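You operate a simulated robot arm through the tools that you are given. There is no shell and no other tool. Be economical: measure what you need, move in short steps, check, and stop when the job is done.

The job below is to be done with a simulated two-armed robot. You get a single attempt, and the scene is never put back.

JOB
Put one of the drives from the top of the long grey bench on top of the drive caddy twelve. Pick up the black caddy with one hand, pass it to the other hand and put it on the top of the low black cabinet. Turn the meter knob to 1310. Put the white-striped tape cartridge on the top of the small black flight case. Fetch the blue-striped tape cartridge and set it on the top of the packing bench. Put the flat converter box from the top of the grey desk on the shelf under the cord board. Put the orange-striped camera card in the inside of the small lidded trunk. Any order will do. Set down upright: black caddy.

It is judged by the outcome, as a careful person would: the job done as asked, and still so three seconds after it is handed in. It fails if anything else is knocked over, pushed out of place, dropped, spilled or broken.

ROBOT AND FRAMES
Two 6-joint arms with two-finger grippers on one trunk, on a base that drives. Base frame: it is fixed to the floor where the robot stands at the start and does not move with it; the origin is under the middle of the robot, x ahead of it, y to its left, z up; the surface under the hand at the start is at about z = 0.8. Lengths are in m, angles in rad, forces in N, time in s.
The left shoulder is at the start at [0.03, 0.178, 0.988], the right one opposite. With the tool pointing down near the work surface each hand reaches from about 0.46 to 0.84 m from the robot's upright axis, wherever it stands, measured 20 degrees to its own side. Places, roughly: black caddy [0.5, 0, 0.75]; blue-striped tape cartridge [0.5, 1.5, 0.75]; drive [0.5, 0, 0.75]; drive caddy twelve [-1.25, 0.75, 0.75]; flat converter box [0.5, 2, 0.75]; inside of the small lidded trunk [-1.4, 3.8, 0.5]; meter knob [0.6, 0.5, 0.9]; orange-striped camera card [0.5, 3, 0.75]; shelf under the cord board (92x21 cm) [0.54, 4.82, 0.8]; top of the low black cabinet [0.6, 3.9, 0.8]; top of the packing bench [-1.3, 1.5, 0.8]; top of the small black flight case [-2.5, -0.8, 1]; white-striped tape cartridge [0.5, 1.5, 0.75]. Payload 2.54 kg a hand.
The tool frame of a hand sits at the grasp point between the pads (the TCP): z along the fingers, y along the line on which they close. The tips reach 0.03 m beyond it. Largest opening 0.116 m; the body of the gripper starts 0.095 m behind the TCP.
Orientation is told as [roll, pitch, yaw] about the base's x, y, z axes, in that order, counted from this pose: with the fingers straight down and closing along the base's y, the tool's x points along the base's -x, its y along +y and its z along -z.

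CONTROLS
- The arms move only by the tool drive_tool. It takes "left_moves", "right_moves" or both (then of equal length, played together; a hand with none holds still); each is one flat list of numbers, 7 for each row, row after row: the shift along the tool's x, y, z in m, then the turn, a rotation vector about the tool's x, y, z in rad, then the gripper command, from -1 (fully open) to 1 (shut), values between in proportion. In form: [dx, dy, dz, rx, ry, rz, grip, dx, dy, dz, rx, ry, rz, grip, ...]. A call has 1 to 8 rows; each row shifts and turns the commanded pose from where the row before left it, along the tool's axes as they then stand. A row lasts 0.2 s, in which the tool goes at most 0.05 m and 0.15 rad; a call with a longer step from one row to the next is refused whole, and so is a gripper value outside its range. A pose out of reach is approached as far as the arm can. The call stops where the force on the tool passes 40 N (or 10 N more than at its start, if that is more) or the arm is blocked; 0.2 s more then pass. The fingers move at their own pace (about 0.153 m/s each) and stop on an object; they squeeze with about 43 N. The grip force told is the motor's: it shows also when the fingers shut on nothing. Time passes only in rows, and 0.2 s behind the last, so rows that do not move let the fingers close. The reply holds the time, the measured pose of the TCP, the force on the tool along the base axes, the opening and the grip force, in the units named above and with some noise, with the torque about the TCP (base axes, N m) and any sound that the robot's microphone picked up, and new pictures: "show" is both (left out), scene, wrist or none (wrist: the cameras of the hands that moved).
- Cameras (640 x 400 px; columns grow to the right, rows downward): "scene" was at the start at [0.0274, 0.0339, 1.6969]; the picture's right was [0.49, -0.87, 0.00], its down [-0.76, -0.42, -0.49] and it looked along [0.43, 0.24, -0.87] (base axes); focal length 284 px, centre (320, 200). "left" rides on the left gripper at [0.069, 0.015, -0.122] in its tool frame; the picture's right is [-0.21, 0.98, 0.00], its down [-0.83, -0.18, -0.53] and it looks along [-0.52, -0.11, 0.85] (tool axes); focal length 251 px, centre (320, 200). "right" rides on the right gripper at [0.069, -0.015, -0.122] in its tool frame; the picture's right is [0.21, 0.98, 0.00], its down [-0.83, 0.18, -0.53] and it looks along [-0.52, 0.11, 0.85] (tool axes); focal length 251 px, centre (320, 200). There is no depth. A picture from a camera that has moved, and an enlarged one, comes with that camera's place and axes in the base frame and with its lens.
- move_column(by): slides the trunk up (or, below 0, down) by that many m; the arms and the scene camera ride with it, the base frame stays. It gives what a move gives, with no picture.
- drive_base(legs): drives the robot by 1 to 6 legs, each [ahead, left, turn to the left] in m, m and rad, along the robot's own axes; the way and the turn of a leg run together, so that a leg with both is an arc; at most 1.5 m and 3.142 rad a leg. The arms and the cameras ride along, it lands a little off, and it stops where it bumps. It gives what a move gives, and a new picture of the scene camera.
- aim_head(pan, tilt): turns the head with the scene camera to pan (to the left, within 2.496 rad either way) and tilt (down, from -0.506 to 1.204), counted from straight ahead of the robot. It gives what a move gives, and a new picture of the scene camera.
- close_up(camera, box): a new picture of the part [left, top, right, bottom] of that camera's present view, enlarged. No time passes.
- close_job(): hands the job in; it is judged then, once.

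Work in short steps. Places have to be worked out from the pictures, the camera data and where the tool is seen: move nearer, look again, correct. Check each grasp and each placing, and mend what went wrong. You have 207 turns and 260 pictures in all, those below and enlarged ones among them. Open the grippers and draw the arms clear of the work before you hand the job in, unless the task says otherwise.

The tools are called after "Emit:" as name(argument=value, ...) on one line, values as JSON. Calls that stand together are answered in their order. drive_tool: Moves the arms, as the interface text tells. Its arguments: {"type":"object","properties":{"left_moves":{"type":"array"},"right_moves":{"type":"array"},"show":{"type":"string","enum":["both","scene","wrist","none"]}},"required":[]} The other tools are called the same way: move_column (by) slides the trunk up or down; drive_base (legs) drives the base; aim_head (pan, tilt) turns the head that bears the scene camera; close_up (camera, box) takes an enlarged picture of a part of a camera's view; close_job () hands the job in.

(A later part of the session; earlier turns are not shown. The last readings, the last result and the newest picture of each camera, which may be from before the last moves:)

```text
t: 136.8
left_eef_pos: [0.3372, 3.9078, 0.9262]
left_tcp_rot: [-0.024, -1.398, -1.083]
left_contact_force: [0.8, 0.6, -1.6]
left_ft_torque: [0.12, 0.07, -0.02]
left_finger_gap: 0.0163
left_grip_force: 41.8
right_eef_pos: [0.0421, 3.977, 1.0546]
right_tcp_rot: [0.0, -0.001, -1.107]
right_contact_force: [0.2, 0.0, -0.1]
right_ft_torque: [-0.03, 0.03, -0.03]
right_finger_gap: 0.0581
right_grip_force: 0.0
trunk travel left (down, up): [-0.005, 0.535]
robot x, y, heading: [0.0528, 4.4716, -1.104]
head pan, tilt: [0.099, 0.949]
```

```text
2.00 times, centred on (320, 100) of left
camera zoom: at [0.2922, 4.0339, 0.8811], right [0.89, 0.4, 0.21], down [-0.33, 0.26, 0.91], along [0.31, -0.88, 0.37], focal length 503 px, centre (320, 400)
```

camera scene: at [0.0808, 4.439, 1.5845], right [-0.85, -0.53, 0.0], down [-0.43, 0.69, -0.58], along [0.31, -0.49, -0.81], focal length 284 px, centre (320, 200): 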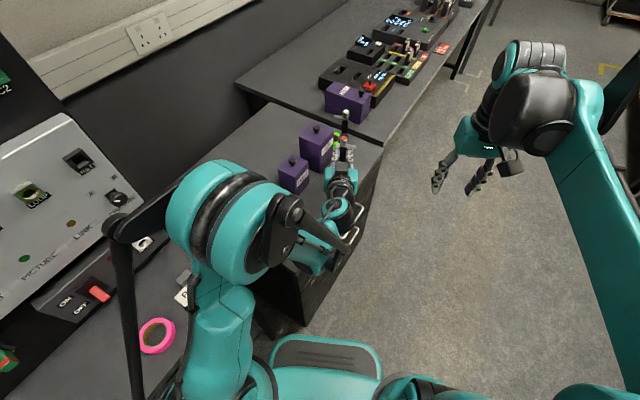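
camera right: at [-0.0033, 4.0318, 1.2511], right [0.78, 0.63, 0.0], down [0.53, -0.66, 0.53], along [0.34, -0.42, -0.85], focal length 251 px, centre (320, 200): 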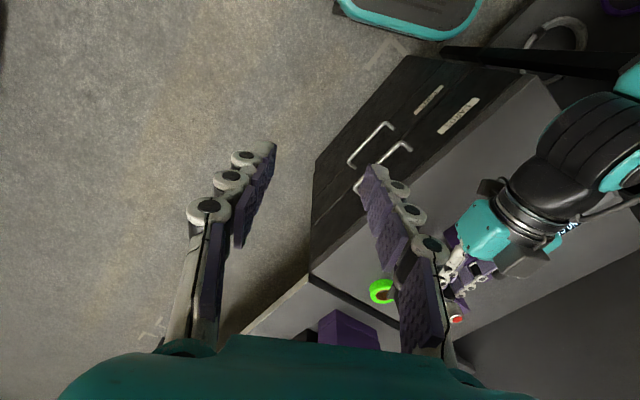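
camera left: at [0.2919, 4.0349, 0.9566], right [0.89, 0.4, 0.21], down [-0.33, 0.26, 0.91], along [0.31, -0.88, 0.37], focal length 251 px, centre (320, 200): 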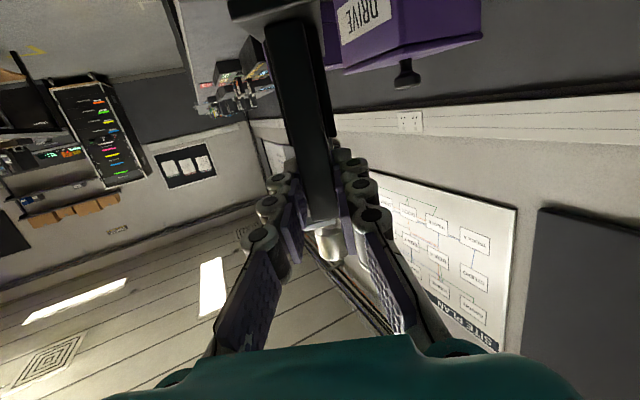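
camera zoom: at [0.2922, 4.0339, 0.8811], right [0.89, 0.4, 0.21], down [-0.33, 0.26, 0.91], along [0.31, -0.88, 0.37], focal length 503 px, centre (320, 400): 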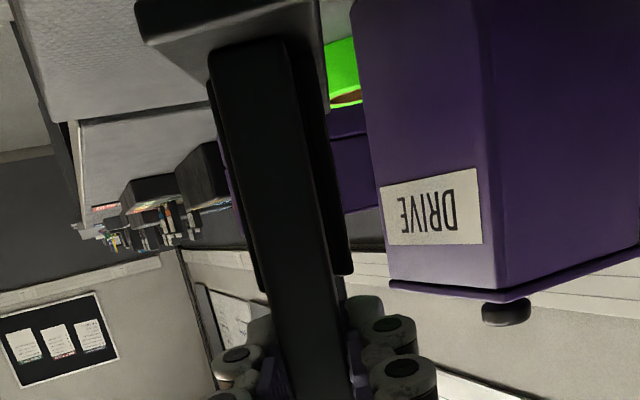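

Lower the last ~4 cm with the arm in small steps, watching for contact.

Emit:
drive_tool(left_moves=[0.0138, 0, 0.0024, 0, 0, 0, 1, 0.0118, 0, 0.002, 0, 0, 0, 1], show="none")

Emit:
close_up(camera="left", box=[160, 0, 480, 200])

```text
t: 137.4
left_eef_pos: [0.338, 3.9088, 0.9001]
left_tcp_rot: [-0.022, -1.398, -1.085]
left_contact_force: [0.9, 0.7, -2.6]
left_ft_torque: [0.12, 0.07, 0.0]
left_finger_gap: 0.0167
left_grip_force: 42.5
right_eef_pos: [0.0424, 3.9764, 1.0535]
right_tcp_rot: [0.001, -0.001, -1.105]
right_contact_force: [-0.7, 0.0, 0.1]
right_ft_torque: [-0.02, -0.02, -0.03]
right_finger_gap: 0.0577
right_grip_force: 0.1
trunk travel left (down, up): [-0.005, 0.535]
robot x, y, heading: [0.0566, 4.4715, -1.105]
head pan, tilt: [0.099, 0.949]
```

```text
2.00 times, centred on (320, 100) of left
camera zoom: at [0.2928, 4.0338, 0.8549], right [0.89, 0.4, 0.21], down [-0.33, 0.26, 0.91], along [0.31, -0.88, 0.37], focal length 503 px, centre (320, 400)
```

zoom: 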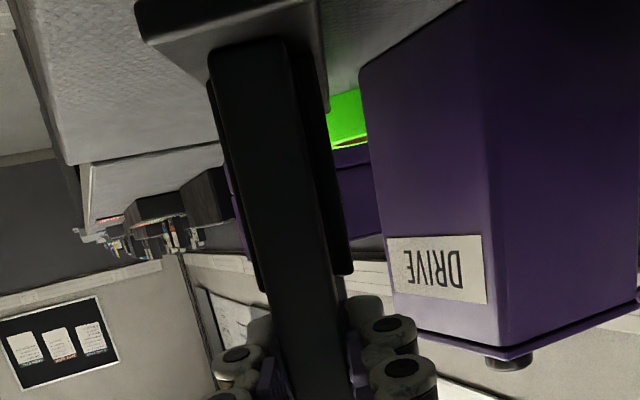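

Emit:
drive_tool(left_moves=[0.0078, 0, 0.0014, 0, 0, 0, 1, 0.005, 0, 0.0009, 0, 0, 0, 1], show="none")

Emit:
close_up(camera="left", box=[160, 0, 480, 200])

```text
t: 138.0
left_eef_pos: [0.339, 3.9083, 0.8896]
left_tcp_rot: [-0.013, -1.399, -1.095]
left_contact_force: [1.0, -2.8, 14.4]
left_ft_torque: [-0.81, -0.58, 0.01]
left_finger_gap: 0.0169
left_grip_force: 42.2
right_eef_pos: [0.0417, 3.9779, 1.054]
right_tcp_rot: [-0.002, 0.001, -1.105]
right_contact_force: [0.0, 0.1, 0.0]
right_ft_torque: [-0.02, 0.04, 0.0]
right_finger_gap: 0.0582
right_grip_force: 0.1
trunk travel left (down, up): [-0.005, 0.535]
robot x, y, heading: [0.0572, 4.4705, -1.105]
head pan, tilt: [0.099, 0.949]
```

```text
2.00 times, centred on (320, 100) of left
camera zoom: at [0.2929, 4.0335, 0.8428], right [0.89, 0.4, 0.21], down [-0.33, 0.26, 0.91], along [0.31, -0.88, 0.37], focal length 503 px, centre (320, 400)
```

zoom: 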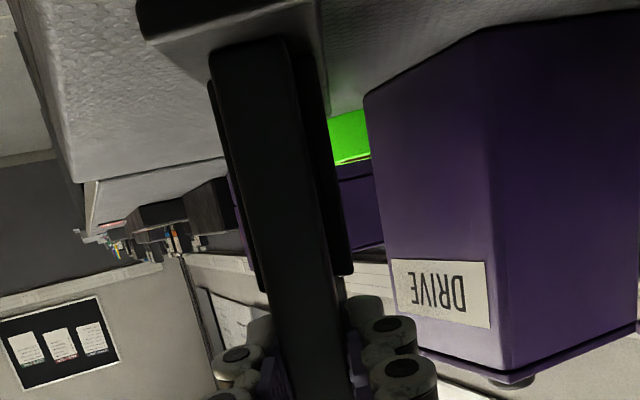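

Contact is centred under the caddy (flat seat). Open the left hand and check the caddy stays put.

Emit:
drive_tool(left_moves=[0, 0, 0, 0, 0, 0, 0.5, 0, 0, 0, 0, 0, 0, 0.1, 0, 0, 0, 0, 0, 0, 0.1], show="both")

Emit:
close_up(camera="scene", box=[290, 80, 400, 200])

```text
t: 138.8
left_eef_pos: [0.3383, 3.907, 0.8873]
left_tcp_rot: [-0.026, -1.398, -1.084]
left_contact_force: [0.1, 0.1, -0.2]
left_ft_torque: [0.01, 0.02, 0.02]
left_finger_gap: 0.0521
left_grip_force: 0.1
right_eef_pos: [0.0433, 3.9762, 1.0544]
right_tcp_rot: [-0.001, 0.0, -1.107]
right_contact_force: [-0.2, -0.3, 1.1]
right_ft_torque: [0.02, 0.0, -0.02]
right_finger_gap: 0.0579
right_grip_force: 0.0
trunk travel left (down, up): [-0.005, 0.535]
robot x, y, heading: [0.0579, 4.4743, -1.106]
head pan, tilt: [0.099, 0.949]
camera scene: at [0.0816, 4.4375, 1.5094], right [-0.85, -0.53, 0.0], down [-0.43, 0.69, -0.58], along [0.31, -0.49, -0.81], focal length 284 px, centre (320, 200)
camera left: at [0.293, 4.0331, 0.8419], right [0.89, 0.4, 0.21], down [-0.33, 0.26, 0.91], along [0.31, -0.88, 0.37], focal length 251 px, centre (320, 200)
```

scene: 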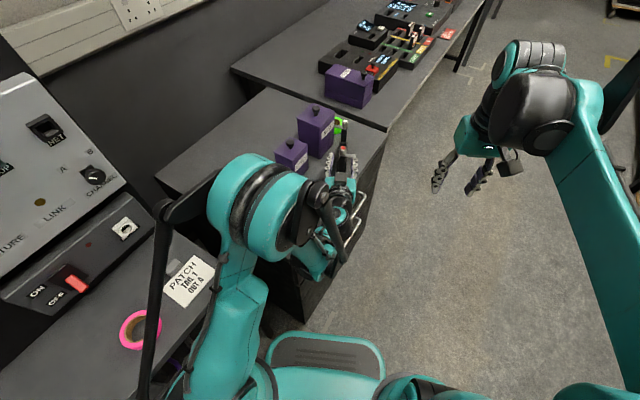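
left: 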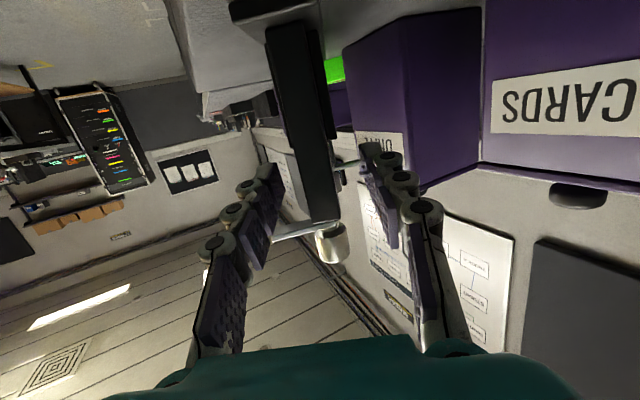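

```text
3.33 times, centred on (345, 140) of scene
camera zoom: at [0.0816, 4.4375, 1.5094], right [-0.85, -0.53, 0.0], down [-0.43, 0.69, -0.58], along [0.31, -0.49, -0.81], focal length 945 px, centre (237, 400)
```

zoom: 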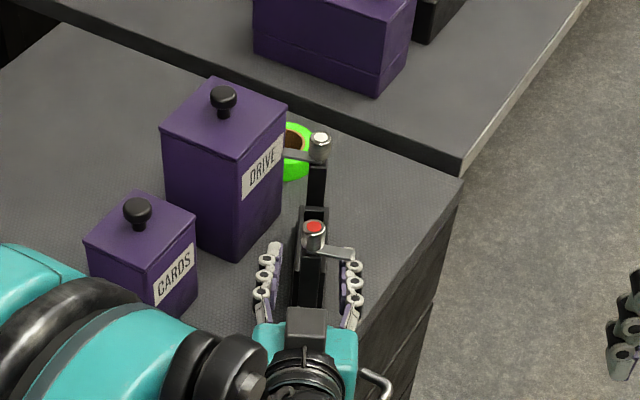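

The caddy stands upright and free. Back the base off 12 cm, then raise the column.

Emit:
drive_base(legs=[[-0.13, 0, 0]])

Emit:
move_column(by=0.195)

Emit:
close_up(camera="scene", box=[260, 60, 440, 220])

```text
t: 140.1
left_eef_pos: [0.2817, 4.0208, 0.8886]
left_tcp_rot: [-0.024, -1.398, -1.085]
left_contact_force: [0.0, 0.6, 1.1]
left_ft_torque: [0.02, 0.03, 0.01]
left_finger_gap: 0.0521
left_grip_force: 0.1
right_eef_pos: [-0.0143, 4.0884, 1.055]
right_tcp_rot: [0.001, -0.003, -1.105]
right_contact_force: [0.0, 1.0, 0.7]
right_ft_torque: [-0.04, -0.03, 0.02]
right_finger_gap: 0.0581
right_grip_force: 0.1
trunk travel left (down, up): [-0.005, 0.535]
robot x, y, heading: [-0.0027, 4.5791, -1.11]
head pan, tilt: [0.099, 0.949]
camera scene: at [0.025, 4.5505, 1.5095], right [-0.84, -0.53, 0.0], down [-0.43, 0.69, -0.58], along [0.31, -0.49, -0.81], focal length 284 px, centre (320, 200)
```

scene: 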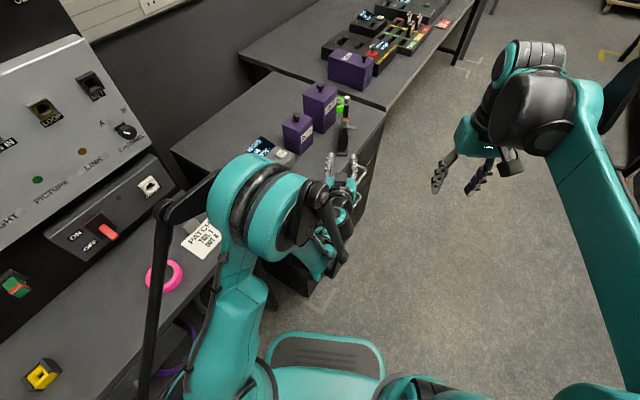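

```text
t: 142.2
left_eef_pos: [0.2824, 4.0179, 1.0843]
left_tcp_rot: [-0.023, -1.398, -1.084]
left_contact_force: [0.3, -0.2, 0.3]
left_ft_torque: [0.0, 0.01, -0.01]
left_finger_gap: 0.0524
left_grip_force: 0.1
right_eef_pos: [-0.0144, 4.088, 1.248]
right_tcp_rot: [0.0, -0.001, -1.106]
right_contact_force: [0.0, -0.1, -0.2]
right_ft_torque: [-0.02, 0.01, -0.02]
right_finger_gap: 0.0578
right_grip_force: 0.0
trunk travel left (down, up): [-0.2, 0.34]
robot x, y, heading: [0.0001, 4.5831, -1.107]
head pan, tilt: [0.099, 0.949]
```

```text
2.50 times, centred on (350, 140) of scene
camera zoom: at [0.0257, 4.5489, 1.7043], right [-0.84, -0.53, 0.0], down [-0.43, 0.69, -0.58], along [0.31, -0.49, -0.81], focal length 709 px, centre (245, 350)
```

zoom: 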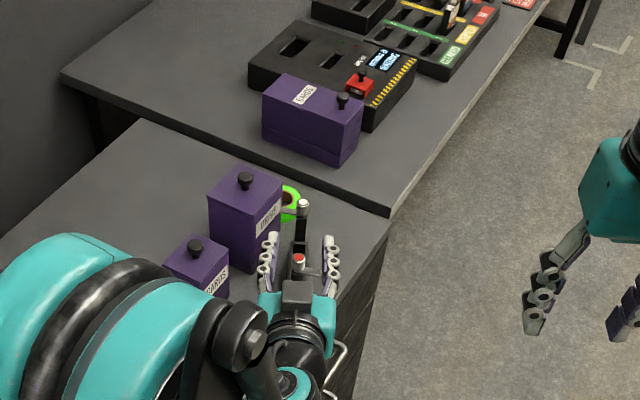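

The caddy stands well. Now straighten the left hand, move away and slide down to the camera-card station at y ≈ 3.

Emit:
drive_tool(left_moves=[0, 0, -0.02, 0, 0.15, 0, 0, 0, 0, -0.02, 0, 0.15, 0, 0, 0, 0, 0, 0, 0.15, 0, 0, 0, 0, 0, 0, 0.15, 0, 0, 0, 0, 0, 0, 0.15, 0, 0, 0, 0, 0, 0, 0.15, 0, 0, 0, 0, 0, 0, 0.15, 0, 0, 0, 0, 0, 0, 0.15, 0, 0], show="none")

Emit:
drive_base(legs=[[-0.121, -0.241, 0], [0, 0, 1.11], [0, -1.5, 0]])

Emit:
aim_head(pan=0.0, tilt=0.85)

```text
t: 144.0
left_eef_pos: [0.2661, 4.0544, 1.0929]
left_tcp_rot: [-0.003, -0.197, -1.106]
left_contact_force: [-0.3, 0.5, -0.7]
left_ft_torque: [-0.03, 0.02, -0.01]
left_finger_gap: 0.0581
left_grip_force: 0.1
right_eef_pos: [-0.0118, 4.0872, 1.2489]
right_tcp_rot: [-0.001, 0.001, -1.106]
right_contact_force: [-0.3, -0.2, -0.3]
right_ft_torque: [0.03, 0.02, -0.03]
right_finger_gap: 0.0579
right_grip_force: 0.1
trunk travel left (down, up): [-0.2, 0.34]
robot x, y, heading: [0.0011, 4.581, -1.108]
head pan, tilt: [0.099, 0.949]
```

```text
t: 155.6
left_eef_pos: [0.2947, 3.0955, 1.0933]
left_tcp_rot: [-0.003, -0.197, -0.035]
left_contact_force: [0.3, 0.1, -0.2]
left_ft_torque: [0.03, -0.03, -0.04]
left_finger_gap: 0.0579
left_grip_force: 0.0
right_eef_pos: [0.1298, 2.8651, 1.2488]
right_tcp_rot: [0.0, 0.0, -0.035]
right_contact_force: [-0.4, 0.0, -0.2]
right_ft_torque: [0.0, 0.04, -0.02]
right_finger_gap: 0.0579
right_grip_force: 0.1
trunk travel left (down, up): [-0.2, 0.34]
robot x, y, heading: [-0.2962, 3.115, -0.038]
head pan, tilt: [0.099, 0.949]
camera scene: at [-0.2552, 3.1211, 1.7044], right [0.06, -1.0, 0.0], down [-0.81, -0.05, -0.58], along [0.58, 0.04, -0.81], focal length 284 px, centre (320, 200)
```

scene: 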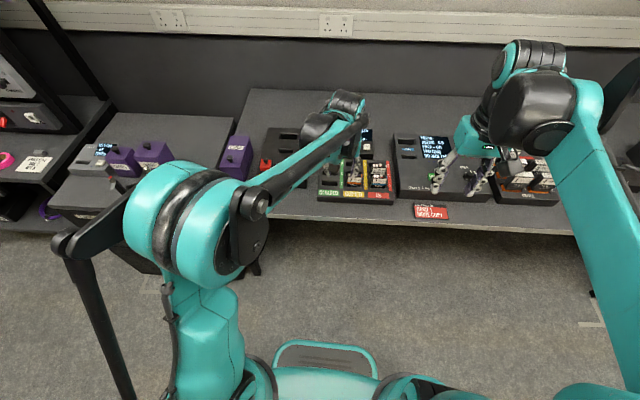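

```text
t: 156.3
left_eef_pos: [0.2929, 3.0952, 1.0932]
left_tcp_rot: [-0.004, -0.196, -0.034]
left_contact_force: [0.1, 0.3, 0.0]
left_ft_torque: [-0.01, -0.03, 0.01]
left_finger_gap: 0.058
left_grip_force: 0.1
right_eef_pos: [0.1299, 2.8647, 1.2486]
right_tcp_rot: [0.0, 0.0, -0.036]
right_contact_force: [-0.4, 0.7, -0.3]
right_ft_torque: [0.03, 0.03, 0.0]
right_finger_gap: 0.0581
right_grip_force: 0.1
trunk travel left (down, up): [-0.2, 0.34]
robot x, y, heading: [-0.2983, 3.1134, -0.031]
head pan, tilt: [0.0, 0.85]
camera scene: at [-0.2496, 3.1142, 1.7119], right [-0.03, -1.0, 0.0], down [-0.75, 0.03, -0.66], along [0.66, -0.02, -0.75], focal length 284 px, centre (320, 200)
```

scene: 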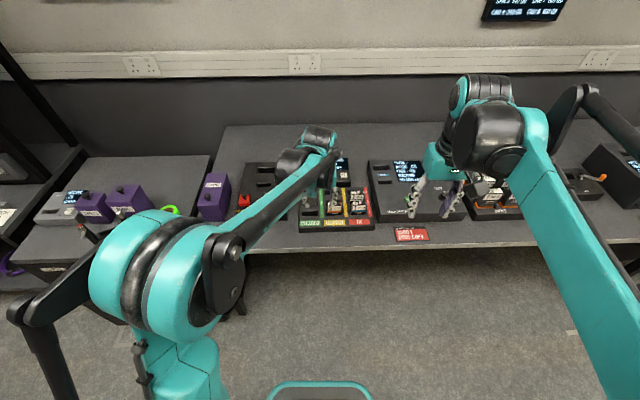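

Emit:
close_up(camera="scene", box=[225, 140, 395, 250])

Emit:
close_up(camera="scene", box=[360, 140, 640, 280])

Emit:
drive_tool(left_moves=[0, 0.03, 0, 0, 0.1, 0, -0.5, 0, 0.03, 0, 0, 0.1, 0, -0.5], show="wrist")

```text
3.64 times, centred on (310, 195) of scene
camera zoom: at [-0.2496, 3.1142, 1.7119], right [-0.03, -1.0, 0.0], down [-0.75, 0.03, -0.66], along [0.66, -0.02, -0.75], focal length 1031 px, centre (356, 218)
```

zoom: 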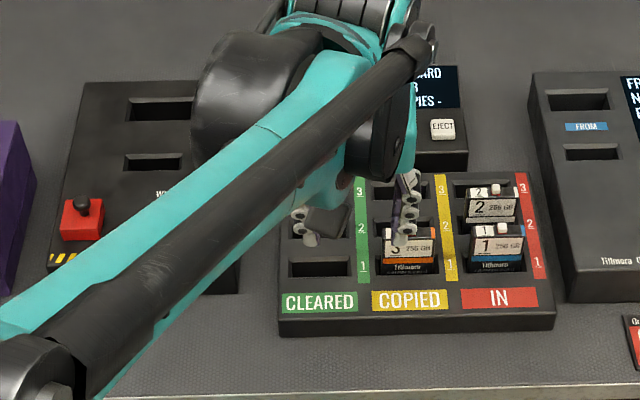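

```text
2.29 times, centred on (500, 210) of scene
camera zoom: at [-0.2496, 3.1142, 1.7119], right [-0.03, -1.0, 0.0], down [-0.75, 0.03, -0.66], along [0.66, -0.02, -0.75], focal length 648 px, centre (-91, 177)
```

zoom: 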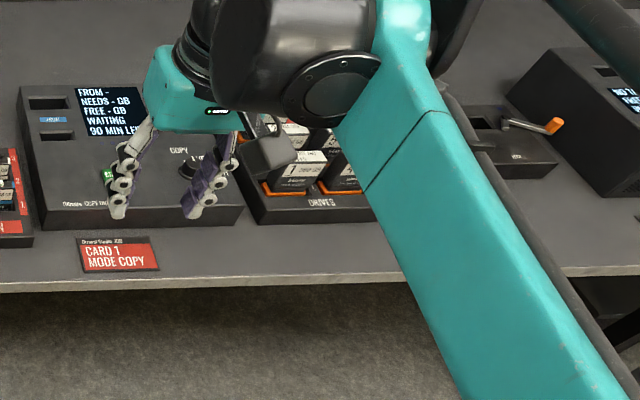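

```text
t: 156.9
left_eef_pos: [0.296, 3.155, 1.0916]
left_tcp_rot: [-0.005, 0.004, -0.033]
left_contact_force: [-0.2, -0.4, -0.5]
left_ft_torque: [0.01, -0.01, 0.01]
left_finger_gap: 0.0869
left_grip_force: 0.0
right_eef_pos: [0.1298, 2.866, 1.2488]
right_tcp_rot: [0.0, -0.001, -0.036]
right_contact_force: [0.0, 0.6, -1.0]
right_ft_torque: [-0.05, 0.0, 0.01]
right_finger_gap: 0.0581
right_grip_force: 0.0
trunk travel left (down, up): [-0.2, 0.34]
robot x, y, heading: [-0.298, 3.1147, -0.033]
head pan, tilt: [0.0, 0.85]
camera left: at [0.2286, 3.1729, 1.2149], right [0.25, 0.97, -0.01], down [0.82, -0.21, 0.53], along [0.51, -0.14, -0.85], focal length 251 px, centre (320, 200)
```

left: 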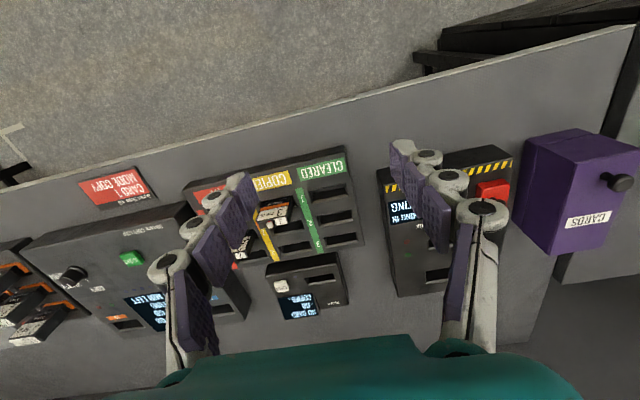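

Emit:
close_up(camera="left", box=[170, 140, 370, 270])

```text
3.08 times, centred on (270, 205) of left
camera zoom: at [0.2286, 3.1729, 1.2149], right [0.25, 0.97, -0.01], down [0.82, -0.21, 0.53], along [0.51, -0.14, -0.85], focal length 774 px, centre (474, 185)
```

zoom: 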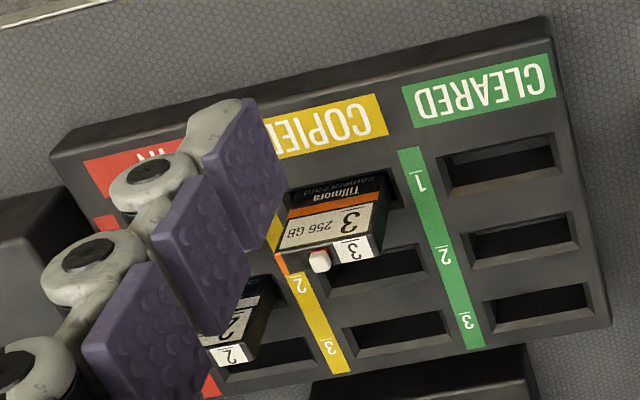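

The orange-striped card is card 3 in the COPIED column; triangulated top ≈ (0.445, 3.036, 0.885). Move the left hand above it.

Emit:
drive_tool(left_moves=[-0.03, -0.024, 0.018, 0, 0, -0.033, -0.3, -0.03, -0.024, 0.018, 0, 0, 0, -0.3, -0.03, -0.024, 0.018, 0, 0, 0, -0.3, -0.03, -0.024, 0.018, 0, 0, 0, -0.3, -0.029, -0.023, 0.018, 0, 0, 0, -0.3], show="wrist")

Emit:
close_up(camera="left", box=[220, 60, 420, 210])

```text
t: 158.1
left_eef_pos: [0.4429, 3.0311, 1.0009]
left_tcp_rot: [-0.003, 0.003, -0.002]
left_contact_force: [0.7, -0.2, 0.6]
left_ft_torque: [0.02, 0.02, -0.02]
left_finger_gap: 0.0756
left_grip_force: 0.0
right_eef_pos: [0.1305, 2.8643, 1.2487]
right_tcp_rot: [0.001, 0.002, -0.033]
right_contact_force: [-1.1, -0.5, 0.5]
right_ft_torque: [-0.02, 0.03, -0.03]
right_finger_gap: 0.058
right_grip_force: 0.0
trunk travel left (down, up): [-0.2, 0.34]
robot x, y, heading: [-0.3014, 3.115, -0.036]
head pan, tilt: [0.0, 0.85]
camera left: at [0.3738, 3.0469, 1.1238], right [0.22, 0.98, 0.0], down [0.83, -0.18, 0.53], along [0.52, -0.12, -0.85], focal length 251 px, centre (320, 200)
```

left: 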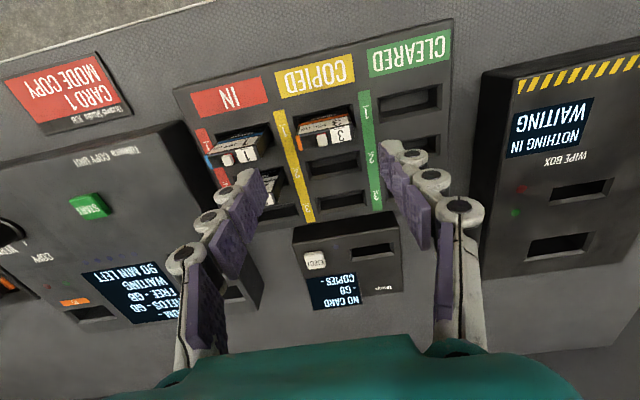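

```text
2.67 times, centred on (320, 135) of left
camera zoom: at [0.3738, 3.0469, 1.1238], right [0.22, 0.98, 0.0], down [0.83, -0.18, 0.53], along [0.52, -0.12, -0.85], focal length 670 px, centre (320, 373)
```

zoom: 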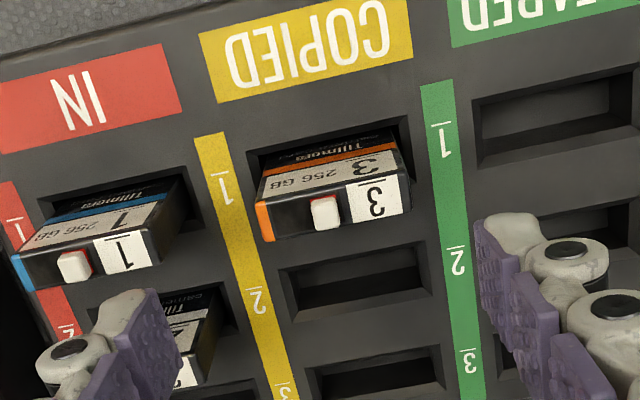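

Card 3 centre ≈ (0.454, 3.033), 54 mm wide. Lower over it with the fingers outside its narrow edges.

Emit:
drive_tool(left_moves=[-0.0115, 0.002, 0.03, 0, 0, 0, -0.25, 0, 0, 0.045, 0, 0, 0, -0.25, 0, 0, 0.032, 0, 0, 0, -0.25], show="wrist")

Emit:
close_up(camera="left", box=[220, 110, 420, 260])

```text
t: 158.9
left_eef_pos: [0.4541, 3.036, 0.8967]
left_tcp_rot: [-0.004, 0.003, -0.001]
left_contact_force: [0.1, 0.7, -0.2]
left_ft_torque: [0.02, -0.01, -0.02]
left_finger_gap: 0.0725
left_grip_force: 0.1
right_eef_pos: [0.1305, 2.8654, 1.2496]
right_tcp_rot: [-0.001, 0.001, -0.033]
right_contact_force: [0.5, 0.0, -0.4]
right_ft_torque: [0.03, 0.01, 0.01]
right_finger_gap: 0.0581
right_grip_force: 0.1
trunk travel left (down, up): [-0.2, 0.34]
robot x, y, heading: [-0.299, 3.1162, -0.036]
head pan, tilt: [0.0, 0.85]
camera left: at [0.3852, 3.0515, 1.0191], right [0.22, 0.98, 0.0], down [0.83, -0.18, 0.53], along [0.52, -0.12, -0.85], focal length 251 px, centre (320, 200)
```

left: 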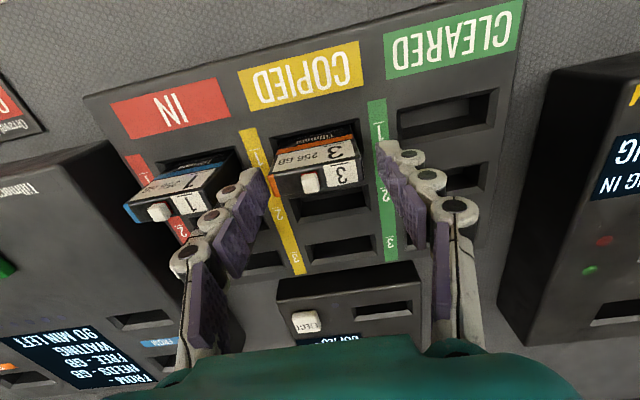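

```text
2.67 times, centred on (320, 185) of left
camera zoom: at [0.3852, 3.0515, 1.0191], right [0.22, 0.98, 0.0], down [0.83, -0.18, 0.53], along [0.52, -0.12, -0.85], focal length 670 px, centre (320, 240)
```

zoom: 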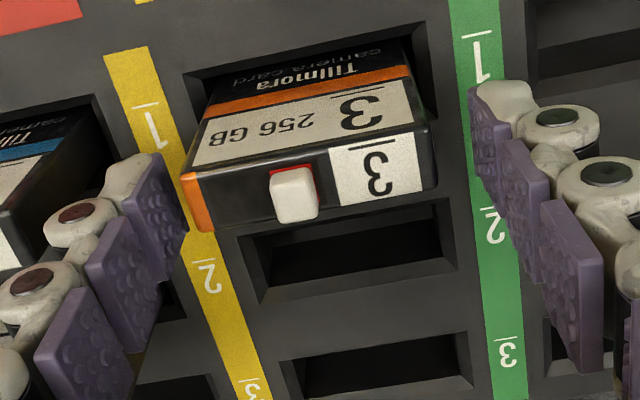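

Centred. Lower 1 cm and close.

Emit:
drive_tool(left_moves=[0, -0.001, 0.01, 0, 0, 0, -0.25, 0, 0, 0, 0, 0, 0, 0.2, 0, 0, 0, 0, 0, 0, 1, 0, 0, 0, 0, 0, 0, 1], show="wrist")

```text
t: 159.9
left_eef_pos: [0.4542, 3.0328, 0.8865]
left_tcp_rot: [-0.004, 0.003, -0.002]
left_contact_force: [0.2, -0.3, 3.7]
left_ft_torque: [0.07, -0.04, -0.02]
left_finger_gap: 0.0544
left_grip_force: 43.3
right_eef_pos: [0.129, 2.8657, 1.2483]
right_tcp_rot: [0.001, -0.001, -0.035]
right_contact_force: [-0.9, -0.1, 0.0]
right_ft_torque: [-0.03, 0.02, -0.02]
right_finger_gap: 0.0576
right_grip_force: 0.1
trunk travel left (down, up): [-0.2, 0.34]
robot x, y, heading: [-0.2972, 3.1109, -0.038]
head pan, tilt: [0.0, 0.85]
camera left: at [0.3844, 3.0498, 1.01], right [0.22, 0.98, 0.0], down [0.83, -0.18, 0.53], along [0.52, -0.12, -0.85], focal length 251 px, centre (320, 200)
```

left: 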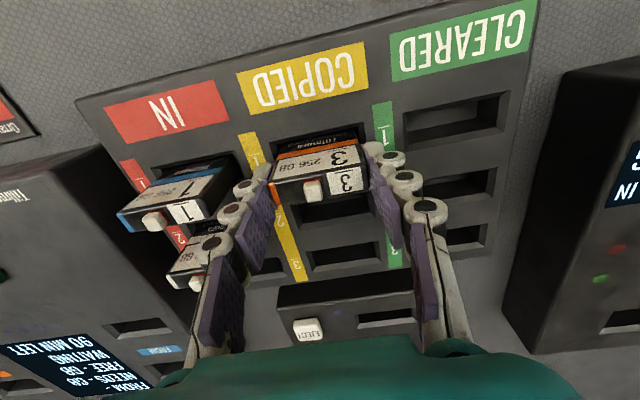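

Gripped at 54 mm. Lift straight up and draw back.

Emit:
drive_tool(left_moves=[0, 0, -0.02, 0, 0, 0, 1, 0, 0, -0.03, 0, 0, 0, 1, 0, 0, -0.04, 0, 0, 0, 1, 0, 0, -0.04, 0, 0, 0, 1, 0.01, 0.02, -0.04, 0, 0, 0, 1, 0.03, 0.02, -0.02, 0, 0, 0, 1, 0.03, 0.02, 0, 0, 0, 0, 1], show="wrist")

Emit:
drive_base(legs=[[-0.15, 0, 0], [0, 0, 1.57], [0, 0, 0.6]])

Emit:
aim_head(pan=0.5, tilt=0.5)

```text
t: 161.5
left_eef_pos: [0.3816, 3.0965, 1.0766]
left_tcp_rot: [-0.005, 0.0, -0.003]
left_contact_force: [-0.2, -0.5, -0.1]
left_ft_torque: [0.02, -0.03, -0.01]
left_finger_gap: 0.0546
left_grip_force: 43.2
right_eef_pos: [0.1283, 2.8649, 1.2496]
right_tcp_rot: [0.0, 0.001, -0.035]
right_contact_force: [0.1, -0.4, 0.1]
right_ft_torque: [-0.04, -0.05, 0.0]
right_finger_gap: 0.0579
right_grip_force: 0.0
trunk travel left (down, up): [-0.2, 0.34]
robot x, y, heading: [-0.2975, 3.1128, -0.04]
head pan, tilt: [0.0, 0.85]
camera left: at [0.3131, 3.1125, 1.2002], right [0.22, 0.98, 0.0], down [0.83, -0.18, 0.53], along [0.52, -0.12, -0.85], focal length 251 px, centre (320, 200)
```

left: 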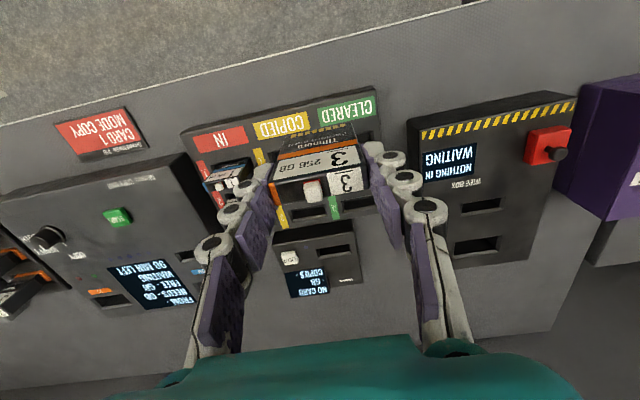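

```text
t: 168.4
left_eef_pos: [-0.8315, 3.6819, 1.0766]
left_tcp_rot: [-0.004, 0.001, 2.192]
left_contact_force: [-0.6, 0.6, -1.7]
left_ft_torque: [-0.01, 0.01, -0.02]
left_finger_gap: 0.0548
left_grip_force: 43.1
right_eef_pos: [-0.4971, 3.6107, 1.2492]
right_tcp_rot: [0.0, 0.0, 2.158]
right_contact_force: [0.2, 1.0, 0.1]
right_ft_torque: [-0.02, -0.02, 0.04]
right_finger_gap: 0.058
right_grip_force: 0.1
trunk travel left (down, up): [-0.2, 0.34]
robot x, y, heading: [-0.4495, 3.1165, 2.16]
head pan, tilt: [0.0, 0.85]
camera scene: at [-0.4763, 3.1611, 1.7119], right [0.83, 0.56, 0.0], down [0.42, -0.62, -0.66], along [-0.37, 0.55, -0.75], focal length 284 px, centre (320, 200)
```

scene: 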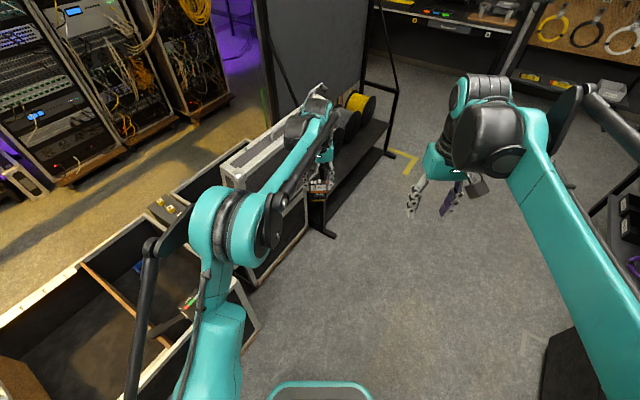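

```text
t: 169.3
left_eef_pos: [-0.831, 3.6828, 1.0772]
left_tcp_rot: [-0.003, 0.001, 2.192]
left_contact_force: [-0.5, 0.0, -1.2]
left_ft_torque: [0.0, 0.01, -0.01]
left_finger_gap: 0.0542
left_grip_force: 43.3
right_eef_pos: [-0.4946, 3.6125, 1.2494]
right_tcp_rot: [-0.001, 0.001, 2.159]
right_contact_force: [-0.4, -1.0, 0.0]
right_ft_torque: [0.03, 0.01, 0.01]
right_finger_gap: 0.0582
right_grip_force: 0.2
trunk travel left (down, up): [-0.2, 0.34]
robot x, y, heading: [-0.4444, 3.1212, 2.162]
head pan, tilt: [0.499, 0.499]
camera scene: at [-0.5131, 3.1385, 1.7418], right [0.46, 0.89, 0.0], down [0.42, -0.22, -0.88], along [-0.78, 0.41, -0.48], focal length 284 px, centre (320, 200)
```

scene: 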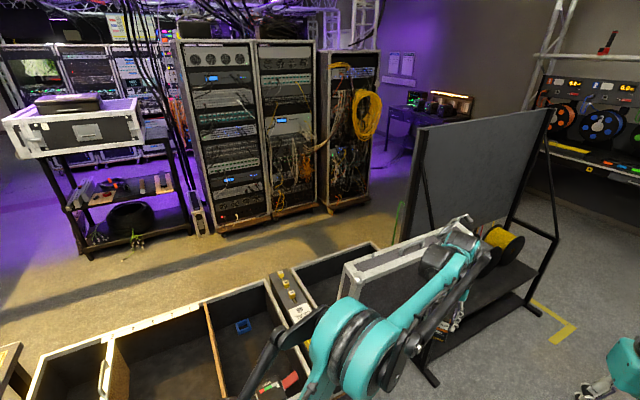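

The small lidded trunk is behind the arm near (−1.4, 3.8). Turn to face −x and slide to y ≈ 3.75 for a proper view.

Emit:
drive_base(legs=[[0, 0, 0.98], [0.0, -0.6, 0]])

Emit:
aim_head(pan=0.0, tilt=0.75)

```text
t: 174.2
left_eef_pos: [-1.1322, 3.5039, 1.0769]
left_tcp_rot: [0.015, 0.004, -3.095]
left_contact_force: [-3.1, 2.4, -1.2]
left_ft_torque: [-0.15, -0.23, -0.01]
left_finger_gap: 0.0545
left_grip_force: 43.4
right_eef_pos: [-0.8865, 3.7545, 1.2493]
right_tcp_rot: [-0.001, -0.001, -3.138]
right_contact_force: [0.6, 0.6, 0.5]
right_ft_torque: [-0.03, 0.04, -0.03]
right_finger_gap: 0.0579
right_grip_force: 0.0
trunk travel left (down, up): [-0.2, 0.34]
robot x, y, heading: [-0.4458, 3.5215, -3.138]
head pan, tilt: [0.499, 0.499]
stopped in leg 2: the force on the tool passed its limit at 73 N (the readings are from after the stop); the commanded pose is now the measured one
camera scene: at [-0.5001, 3.482, 1.742], right [-0.48, 0.88, 0.0], down [0.42, 0.23, -0.88], along [-0.77, -0.42, -0.48], focal length 284 px, centre (320, 200)
```

scene: 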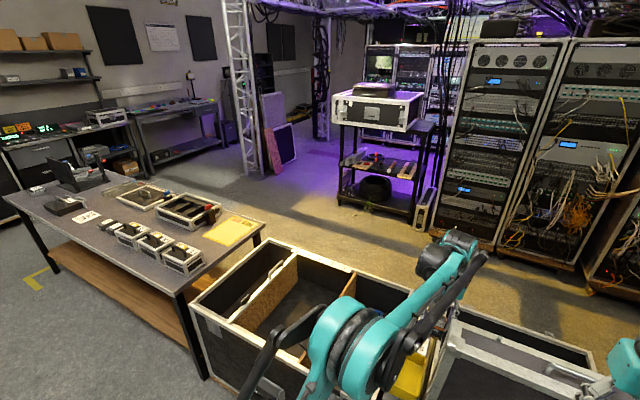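

```text
t: 175.1
left_eef_pos: [-1.1311, 3.5009, 1.0775]
left_tcp_rot: [0.014, 0.006, -3.096]
left_contact_force: [0.4, -1.3, -1.4]
left_ft_torque: [-0.08, 0.0, -0.01]
left_finger_gap: 0.0545
left_grip_force: 42.9
right_eef_pos: [-0.8858, 3.7518, 1.2495]
right_tcp_rot: [-0.002, -0.001, -3.136]
right_contact_force: [-0.1, -0.5, -0.5]
right_ft_torque: [0.0, -0.03, 0.01]
right_finger_gap: 0.0579
right_grip_force: 0.1
trunk travel left (down, up): [-0.2, 0.34]
robot x, y, heading: [-0.4479, 3.5198, -3.132]
head pan, tilt: [0.0, 0.75]
camera scene: at [-0.5031, 3.5215, 1.72], right [-0.01, 1.0, 0.0], down [0.68, 0.0, -0.73], along [-0.73, 0.0, -0.68], focal length 284 px, centre (320, 200)
```

scene: 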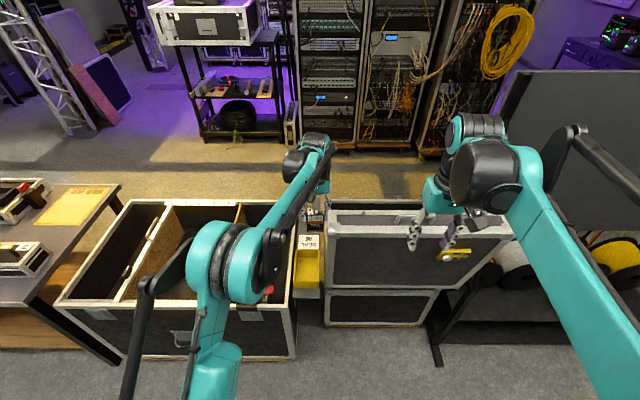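

The left hand met something while sliding. Look from the wrist cameras.

Emit:
drive_tool(left_moves=[0, 0, 0, 0, 0, 0, 1], right_moves=[0, 0, 0, 0, 0, 0, 0], show="wrist")

Emit:
close_up(camera="scene", box=[240, 120, 560, 340])

```text
t: 175.5
left_eef_pos: [-1.1304, 3.5007, 1.0775]
left_tcp_rot: [0.014, 0.005, -3.095]
left_contact_force: [-0.7, -1.3, -1.3]
left_ft_torque: [-0.05, -0.03, -0.03]
left_finger_gap: 0.0546
left_grip_force: 42.7
right_eef_pos: [-0.8873, 3.752, 1.2493]
right_tcp_rot: [0.0, 0.0, -3.136]
right_contact_force: [-0.1, -0.6, 0.4]
right_ft_torque: [0.0, -0.02, 0.0]
right_finger_gap: 0.0579
right_grip_force: 0.2
trunk travel left (down, up): [-0.2, 0.34]
robot x, y, heading: [-0.4525, 3.5241, -3.133]
head pan, tilt: [0.0, 0.75]
camera right: at [-0.8182, 3.7669, 1.3708], right [0.22, -0.98, 0.0], down [-0.82, -0.19, 0.53], along [-0.52, -0.12, -0.85], focal length 251 px, centre (320, 200)
camera left: at [-1.0616, 3.4913, 1.2004], right [-0.17, -0.99, 0.01], down [-0.84, 0.15, 0.53], along [-0.52, 0.08, -0.85], focal length 251 px, centre (320, 200)
```

right: 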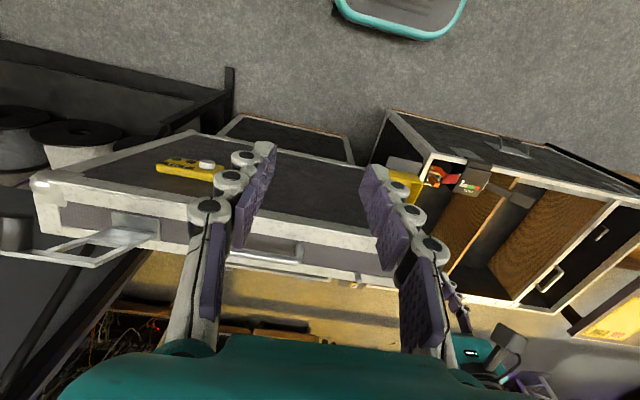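
left: 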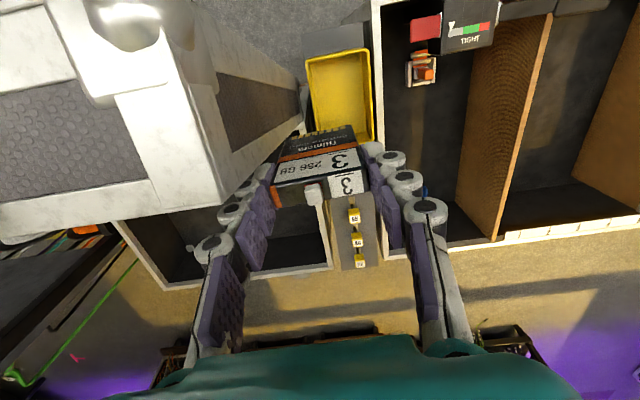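

```text
1.82 times, centred on (400, 230) of scene
camera zoom: at [-0.5031, 3.5217, 1.7199], right [-0.01, 1.0, 0.0], down [0.68, 0.0, -0.73], along [-0.73, 0.0, -0.68], focal length 515 px, centre (174, 146)
```

zoom: 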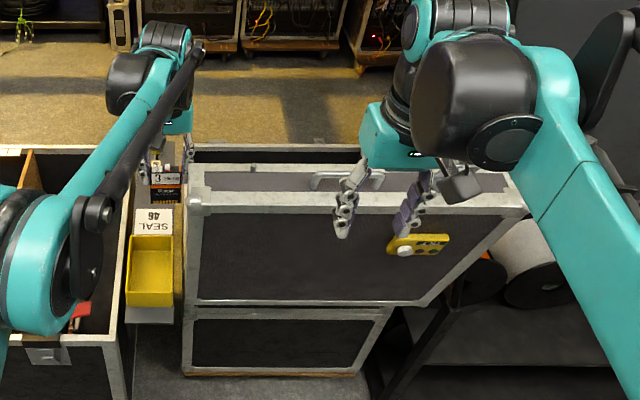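

The left finger touched the side of the trunk's open lid, which stands between me and the interior. I'll approach the trunk from its far side later. Back away cleanly now and check that nothing moved.

Emit:
drive_base(legs=[[0, 0.12, 0], [-0.2, 0, 0]])

Emit:
close_up(camera="scene", box=[200, 100, 600, 340])

```text
t: 178.0
left_eef_pos: [-0.9306, 3.3772, 1.0771]
left_tcp_rot: [0.014, 0.002, -3.089]
left_contact_force: [0.4, -0.6, -1.2]
left_ft_torque: [-0.01, 0.01, -0.03]
left_finger_gap: 0.0546
left_grip_force: 43.1
right_eef_pos: [-0.688, 3.6297, 1.2499]
right_tcp_rot: [0.001, 0.001, -3.129]
right_contact_force: [0.0, 0.4, 0.7]
right_ft_torque: [-0.02, 0.03, 0.01]
right_finger_gap: 0.058
right_grip_force: 0.1
trunk travel left (down, up): [-0.2, 0.34]
robot x, y, heading: [-0.2511, 3.3989, -3.124]
head pan, tilt: [0.0, 0.75]
camera scene: at [-0.3031, 3.4022, 1.72], right [-0.01, 1.0, 0.0], down [0.68, 0.01, -0.73], along [-0.73, -0.01, -0.68], focal length 284 px, centre (320, 200)
```

scene: 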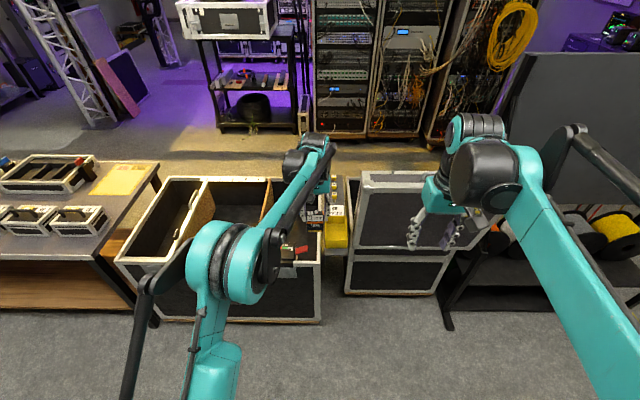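

```text
1.60 times, centred on (400, 220) of scene
camera zoom: at [-0.3031, 3.4022, 1.72], right [-0.01, 1.0, 0.0], down [0.68, 0.01, -0.73], along [-0.73, -0.01, -0.68], focal length 454 px, centre (192, 168)
```

zoom: 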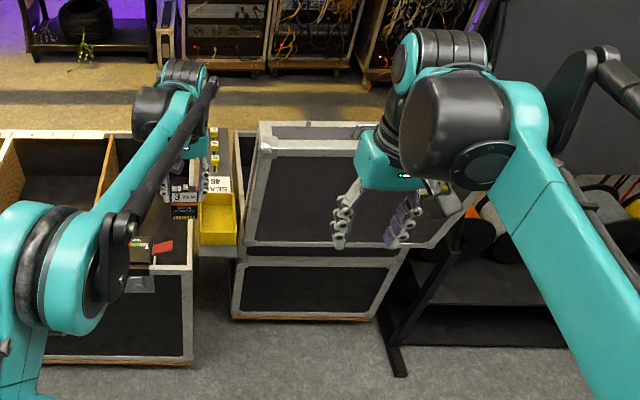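

Raise the column a little for clearance, turn round and slide to the cartridge station (y ≈ 1.5).

Emit:
move_column(by=0.08)

Emit:
drive_base(legs=[[0, 0, 1.55], [0, 0, 1.56], [-0.05, -1.4, 0], [0, -0.45, 0]])

Emit:
aim_head(pan=0.0, tilt=0.85)

```text
t: 179.1
left_eef_pos: [-0.9318, 3.3775, 1.1565]
left_tcp_rot: [0.013, 0.005, -3.09]
left_contact_force: [-0.1, -0.4, -0.4]
left_ft_torque: [0.0, -0.01, -0.03]
left_finger_gap: 0.0545
left_grip_force: 43.5
right_eef_pos: [-0.6901, 3.6287, 1.3278]
right_tcp_rot: [0.001, 0.001, -3.13]
right_contact_force: [-0.2, 0.4, 0.4]
right_ft_torque: [0.02, -0.06, -0.04]
right_finger_gap: 0.0581
right_grip_force: 0.0
trunk travel left (down, up): [-0.28, 0.26]
robot x, y, heading: [-0.2536, 3.4041, -3.128]
head pan, tilt: [0.0, 0.75]
```

```text
t: 195.9
left_eef_pos: [0.2877, 1.5589, 1.157]
left_tcp_rot: [0.013, 0.003, 0.005]
left_contact_force: [0.7, 0.3, -0.2]
left_ft_torque: [0.03, -0.01, 0.0]
left_finger_gap: 0.0544
left_grip_force: 42.9
right_eef_pos: [0.0335, 1.3175, 1.3291]
right_tcp_rot: [0.001, -0.001, -0.036]
right_contact_force: [0.6, -0.1, -0.1]
right_ft_torque: [-0.01, 0.03, 0.01]
right_finger_gap: 0.0579
right_grip_force: 0.0
trunk travel left (down, up): [-0.28, 0.26]
robot x, y, heading: [-0.3937, 1.566, -0.036]
head pan, tilt: [0.0, 0.75]
camera scene: at [-0.3409, 1.5666, 1.7999], right [-0.04, -1.0, 0.0], down [-0.68, 0.02, -0.73], along [0.73, -0.03, -0.68], focal length 284 px, centre (320, 200)
```

scene: 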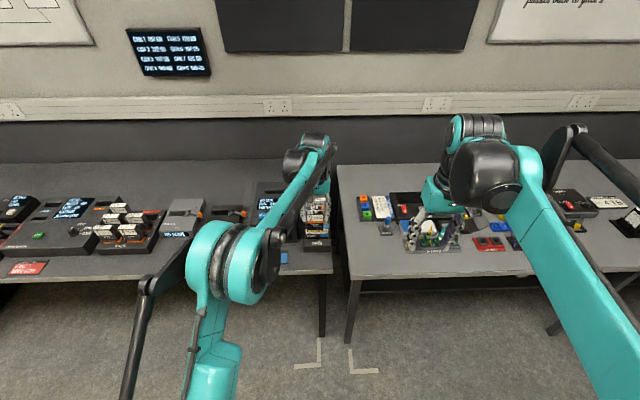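

```text
t: 196.6
left_eef_pos: [0.2876, 1.5592, 1.157]
left_tcp_rot: [0.016, 0.003, 0.004]
left_contact_force: [-0.2, -0.4, -0.8]
left_ft_torque: [-0.01, -0.03, 0.03]
left_finger_gap: 0.0548
left_grip_force: 43.2
right_eef_pos: [0.0335, 1.3195, 1.3286]
right_tcp_rot: [0.0, -0.001, -0.033]
right_contact_force: [1.1, -0.5, 1.1]
right_ft_torque: [0.0, 0.01, 0.0]
right_finger_gap: 0.0582
right_grip_force: 0.0
trunk travel left (down, up): [-0.28, 0.26]
robot x, y, heading: [-0.3914, 1.5653, -0.035]
head pan, tilt: [0.0, 0.85]
camera scene: at [-0.3455, 1.5673, 1.7919], right [-0.04, -1.0, 0.0], down [-0.75, 0.03, -0.66], along [0.66, -0.02, -0.75], focal length 284 px, centre (320, 200)
```

scene: 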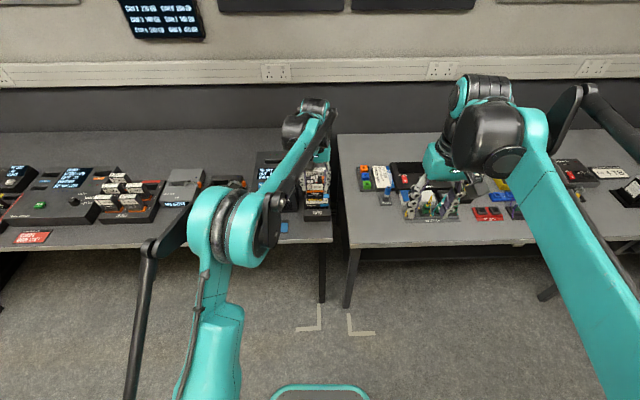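

The tape rack is right under the left hand. View it with the left camera.

Emit:
drive_tool(left_moves=[0, 0.04, 0, 0, 0, 0, 1, 0, 0.04, 0, 0, 0, 0, 1], show="wrist")

Emit:
close_up(camera="left", box=[60, 80, 380, 320])

Emit:
close_up(camera="scene", box=[240, 140, 350, 260])

```text
t: 197.2
left_eef_pos: [0.2864, 1.6402, 1.1599]
left_tcp_rot: [0.012, 0.002, 0.005]
left_contact_force: [0.0, 0.0, -0.2]
left_ft_torque: [-0.04, 0.01, 0.01]
left_finger_gap: 0.0544
left_grip_force: 42.7
right_eef_pos: [0.0346, 1.3181, 1.3294]
right_tcp_rot: [-0.002, 0.001, -0.034]
right_contact_force: [0.2, 0.1, 0.2]
right_ft_torque: [-0.02, -0.02, 0.02]
right_finger_gap: 0.0585
right_grip_force: 0.0
trunk travel left (down, up): [-0.28, 0.26]
robot x, y, heading: [-0.3919, 1.566, -0.036]
head pan, tilt: [0.0, 0.85]
camera left: at [0.2171, 1.6543, 1.2837], right [0.21, 0.98, 0.01], down [0.83, -0.18, 0.53], along [0.52, -0.1, -0.85], focal length 251 px, centre (320, 200)
```

left: 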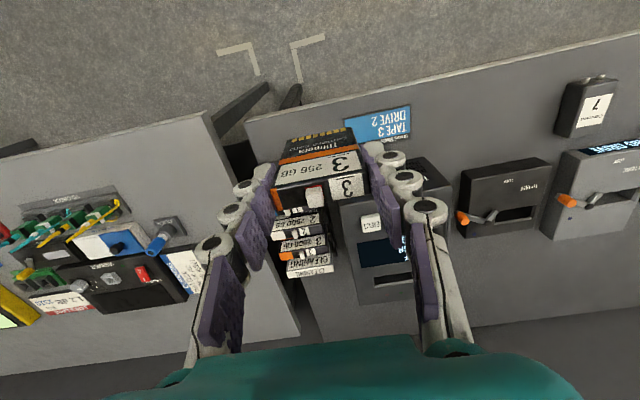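

```text
1.67 times, centred on (220, 200) of left
camera zoom: at [0.2171, 1.6543, 1.2837], right [0.21, 0.98, 0.01], down [0.83, -0.18, 0.53], along [0.52, -0.1, -0.85], focal length 419 px, centre (487, 200)
```

zoom: 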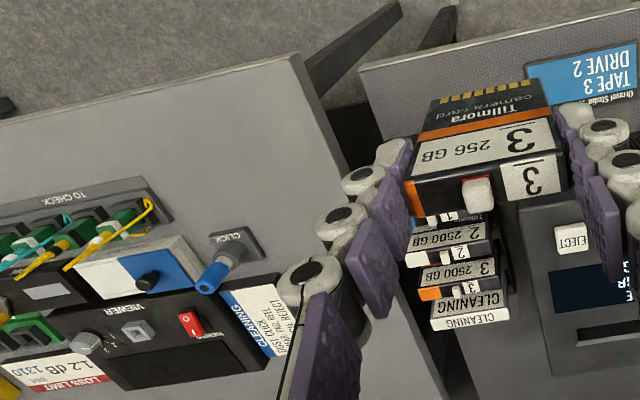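

```text
3.33 times, centred on (295, 200) of scene
camera zoom: at [-0.3456, 1.5687, 1.7919], right [-0.04, -1.0, 0.0], down [-0.75, 0.03, -0.66], along [0.66, -0.02, -0.75], focal length 945 px, centre (403, 200)
```

zoom: 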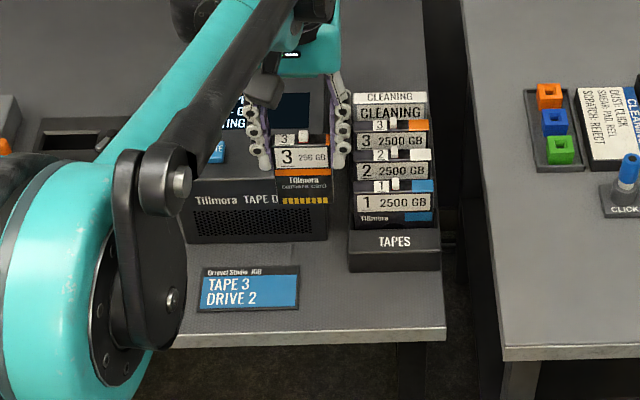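

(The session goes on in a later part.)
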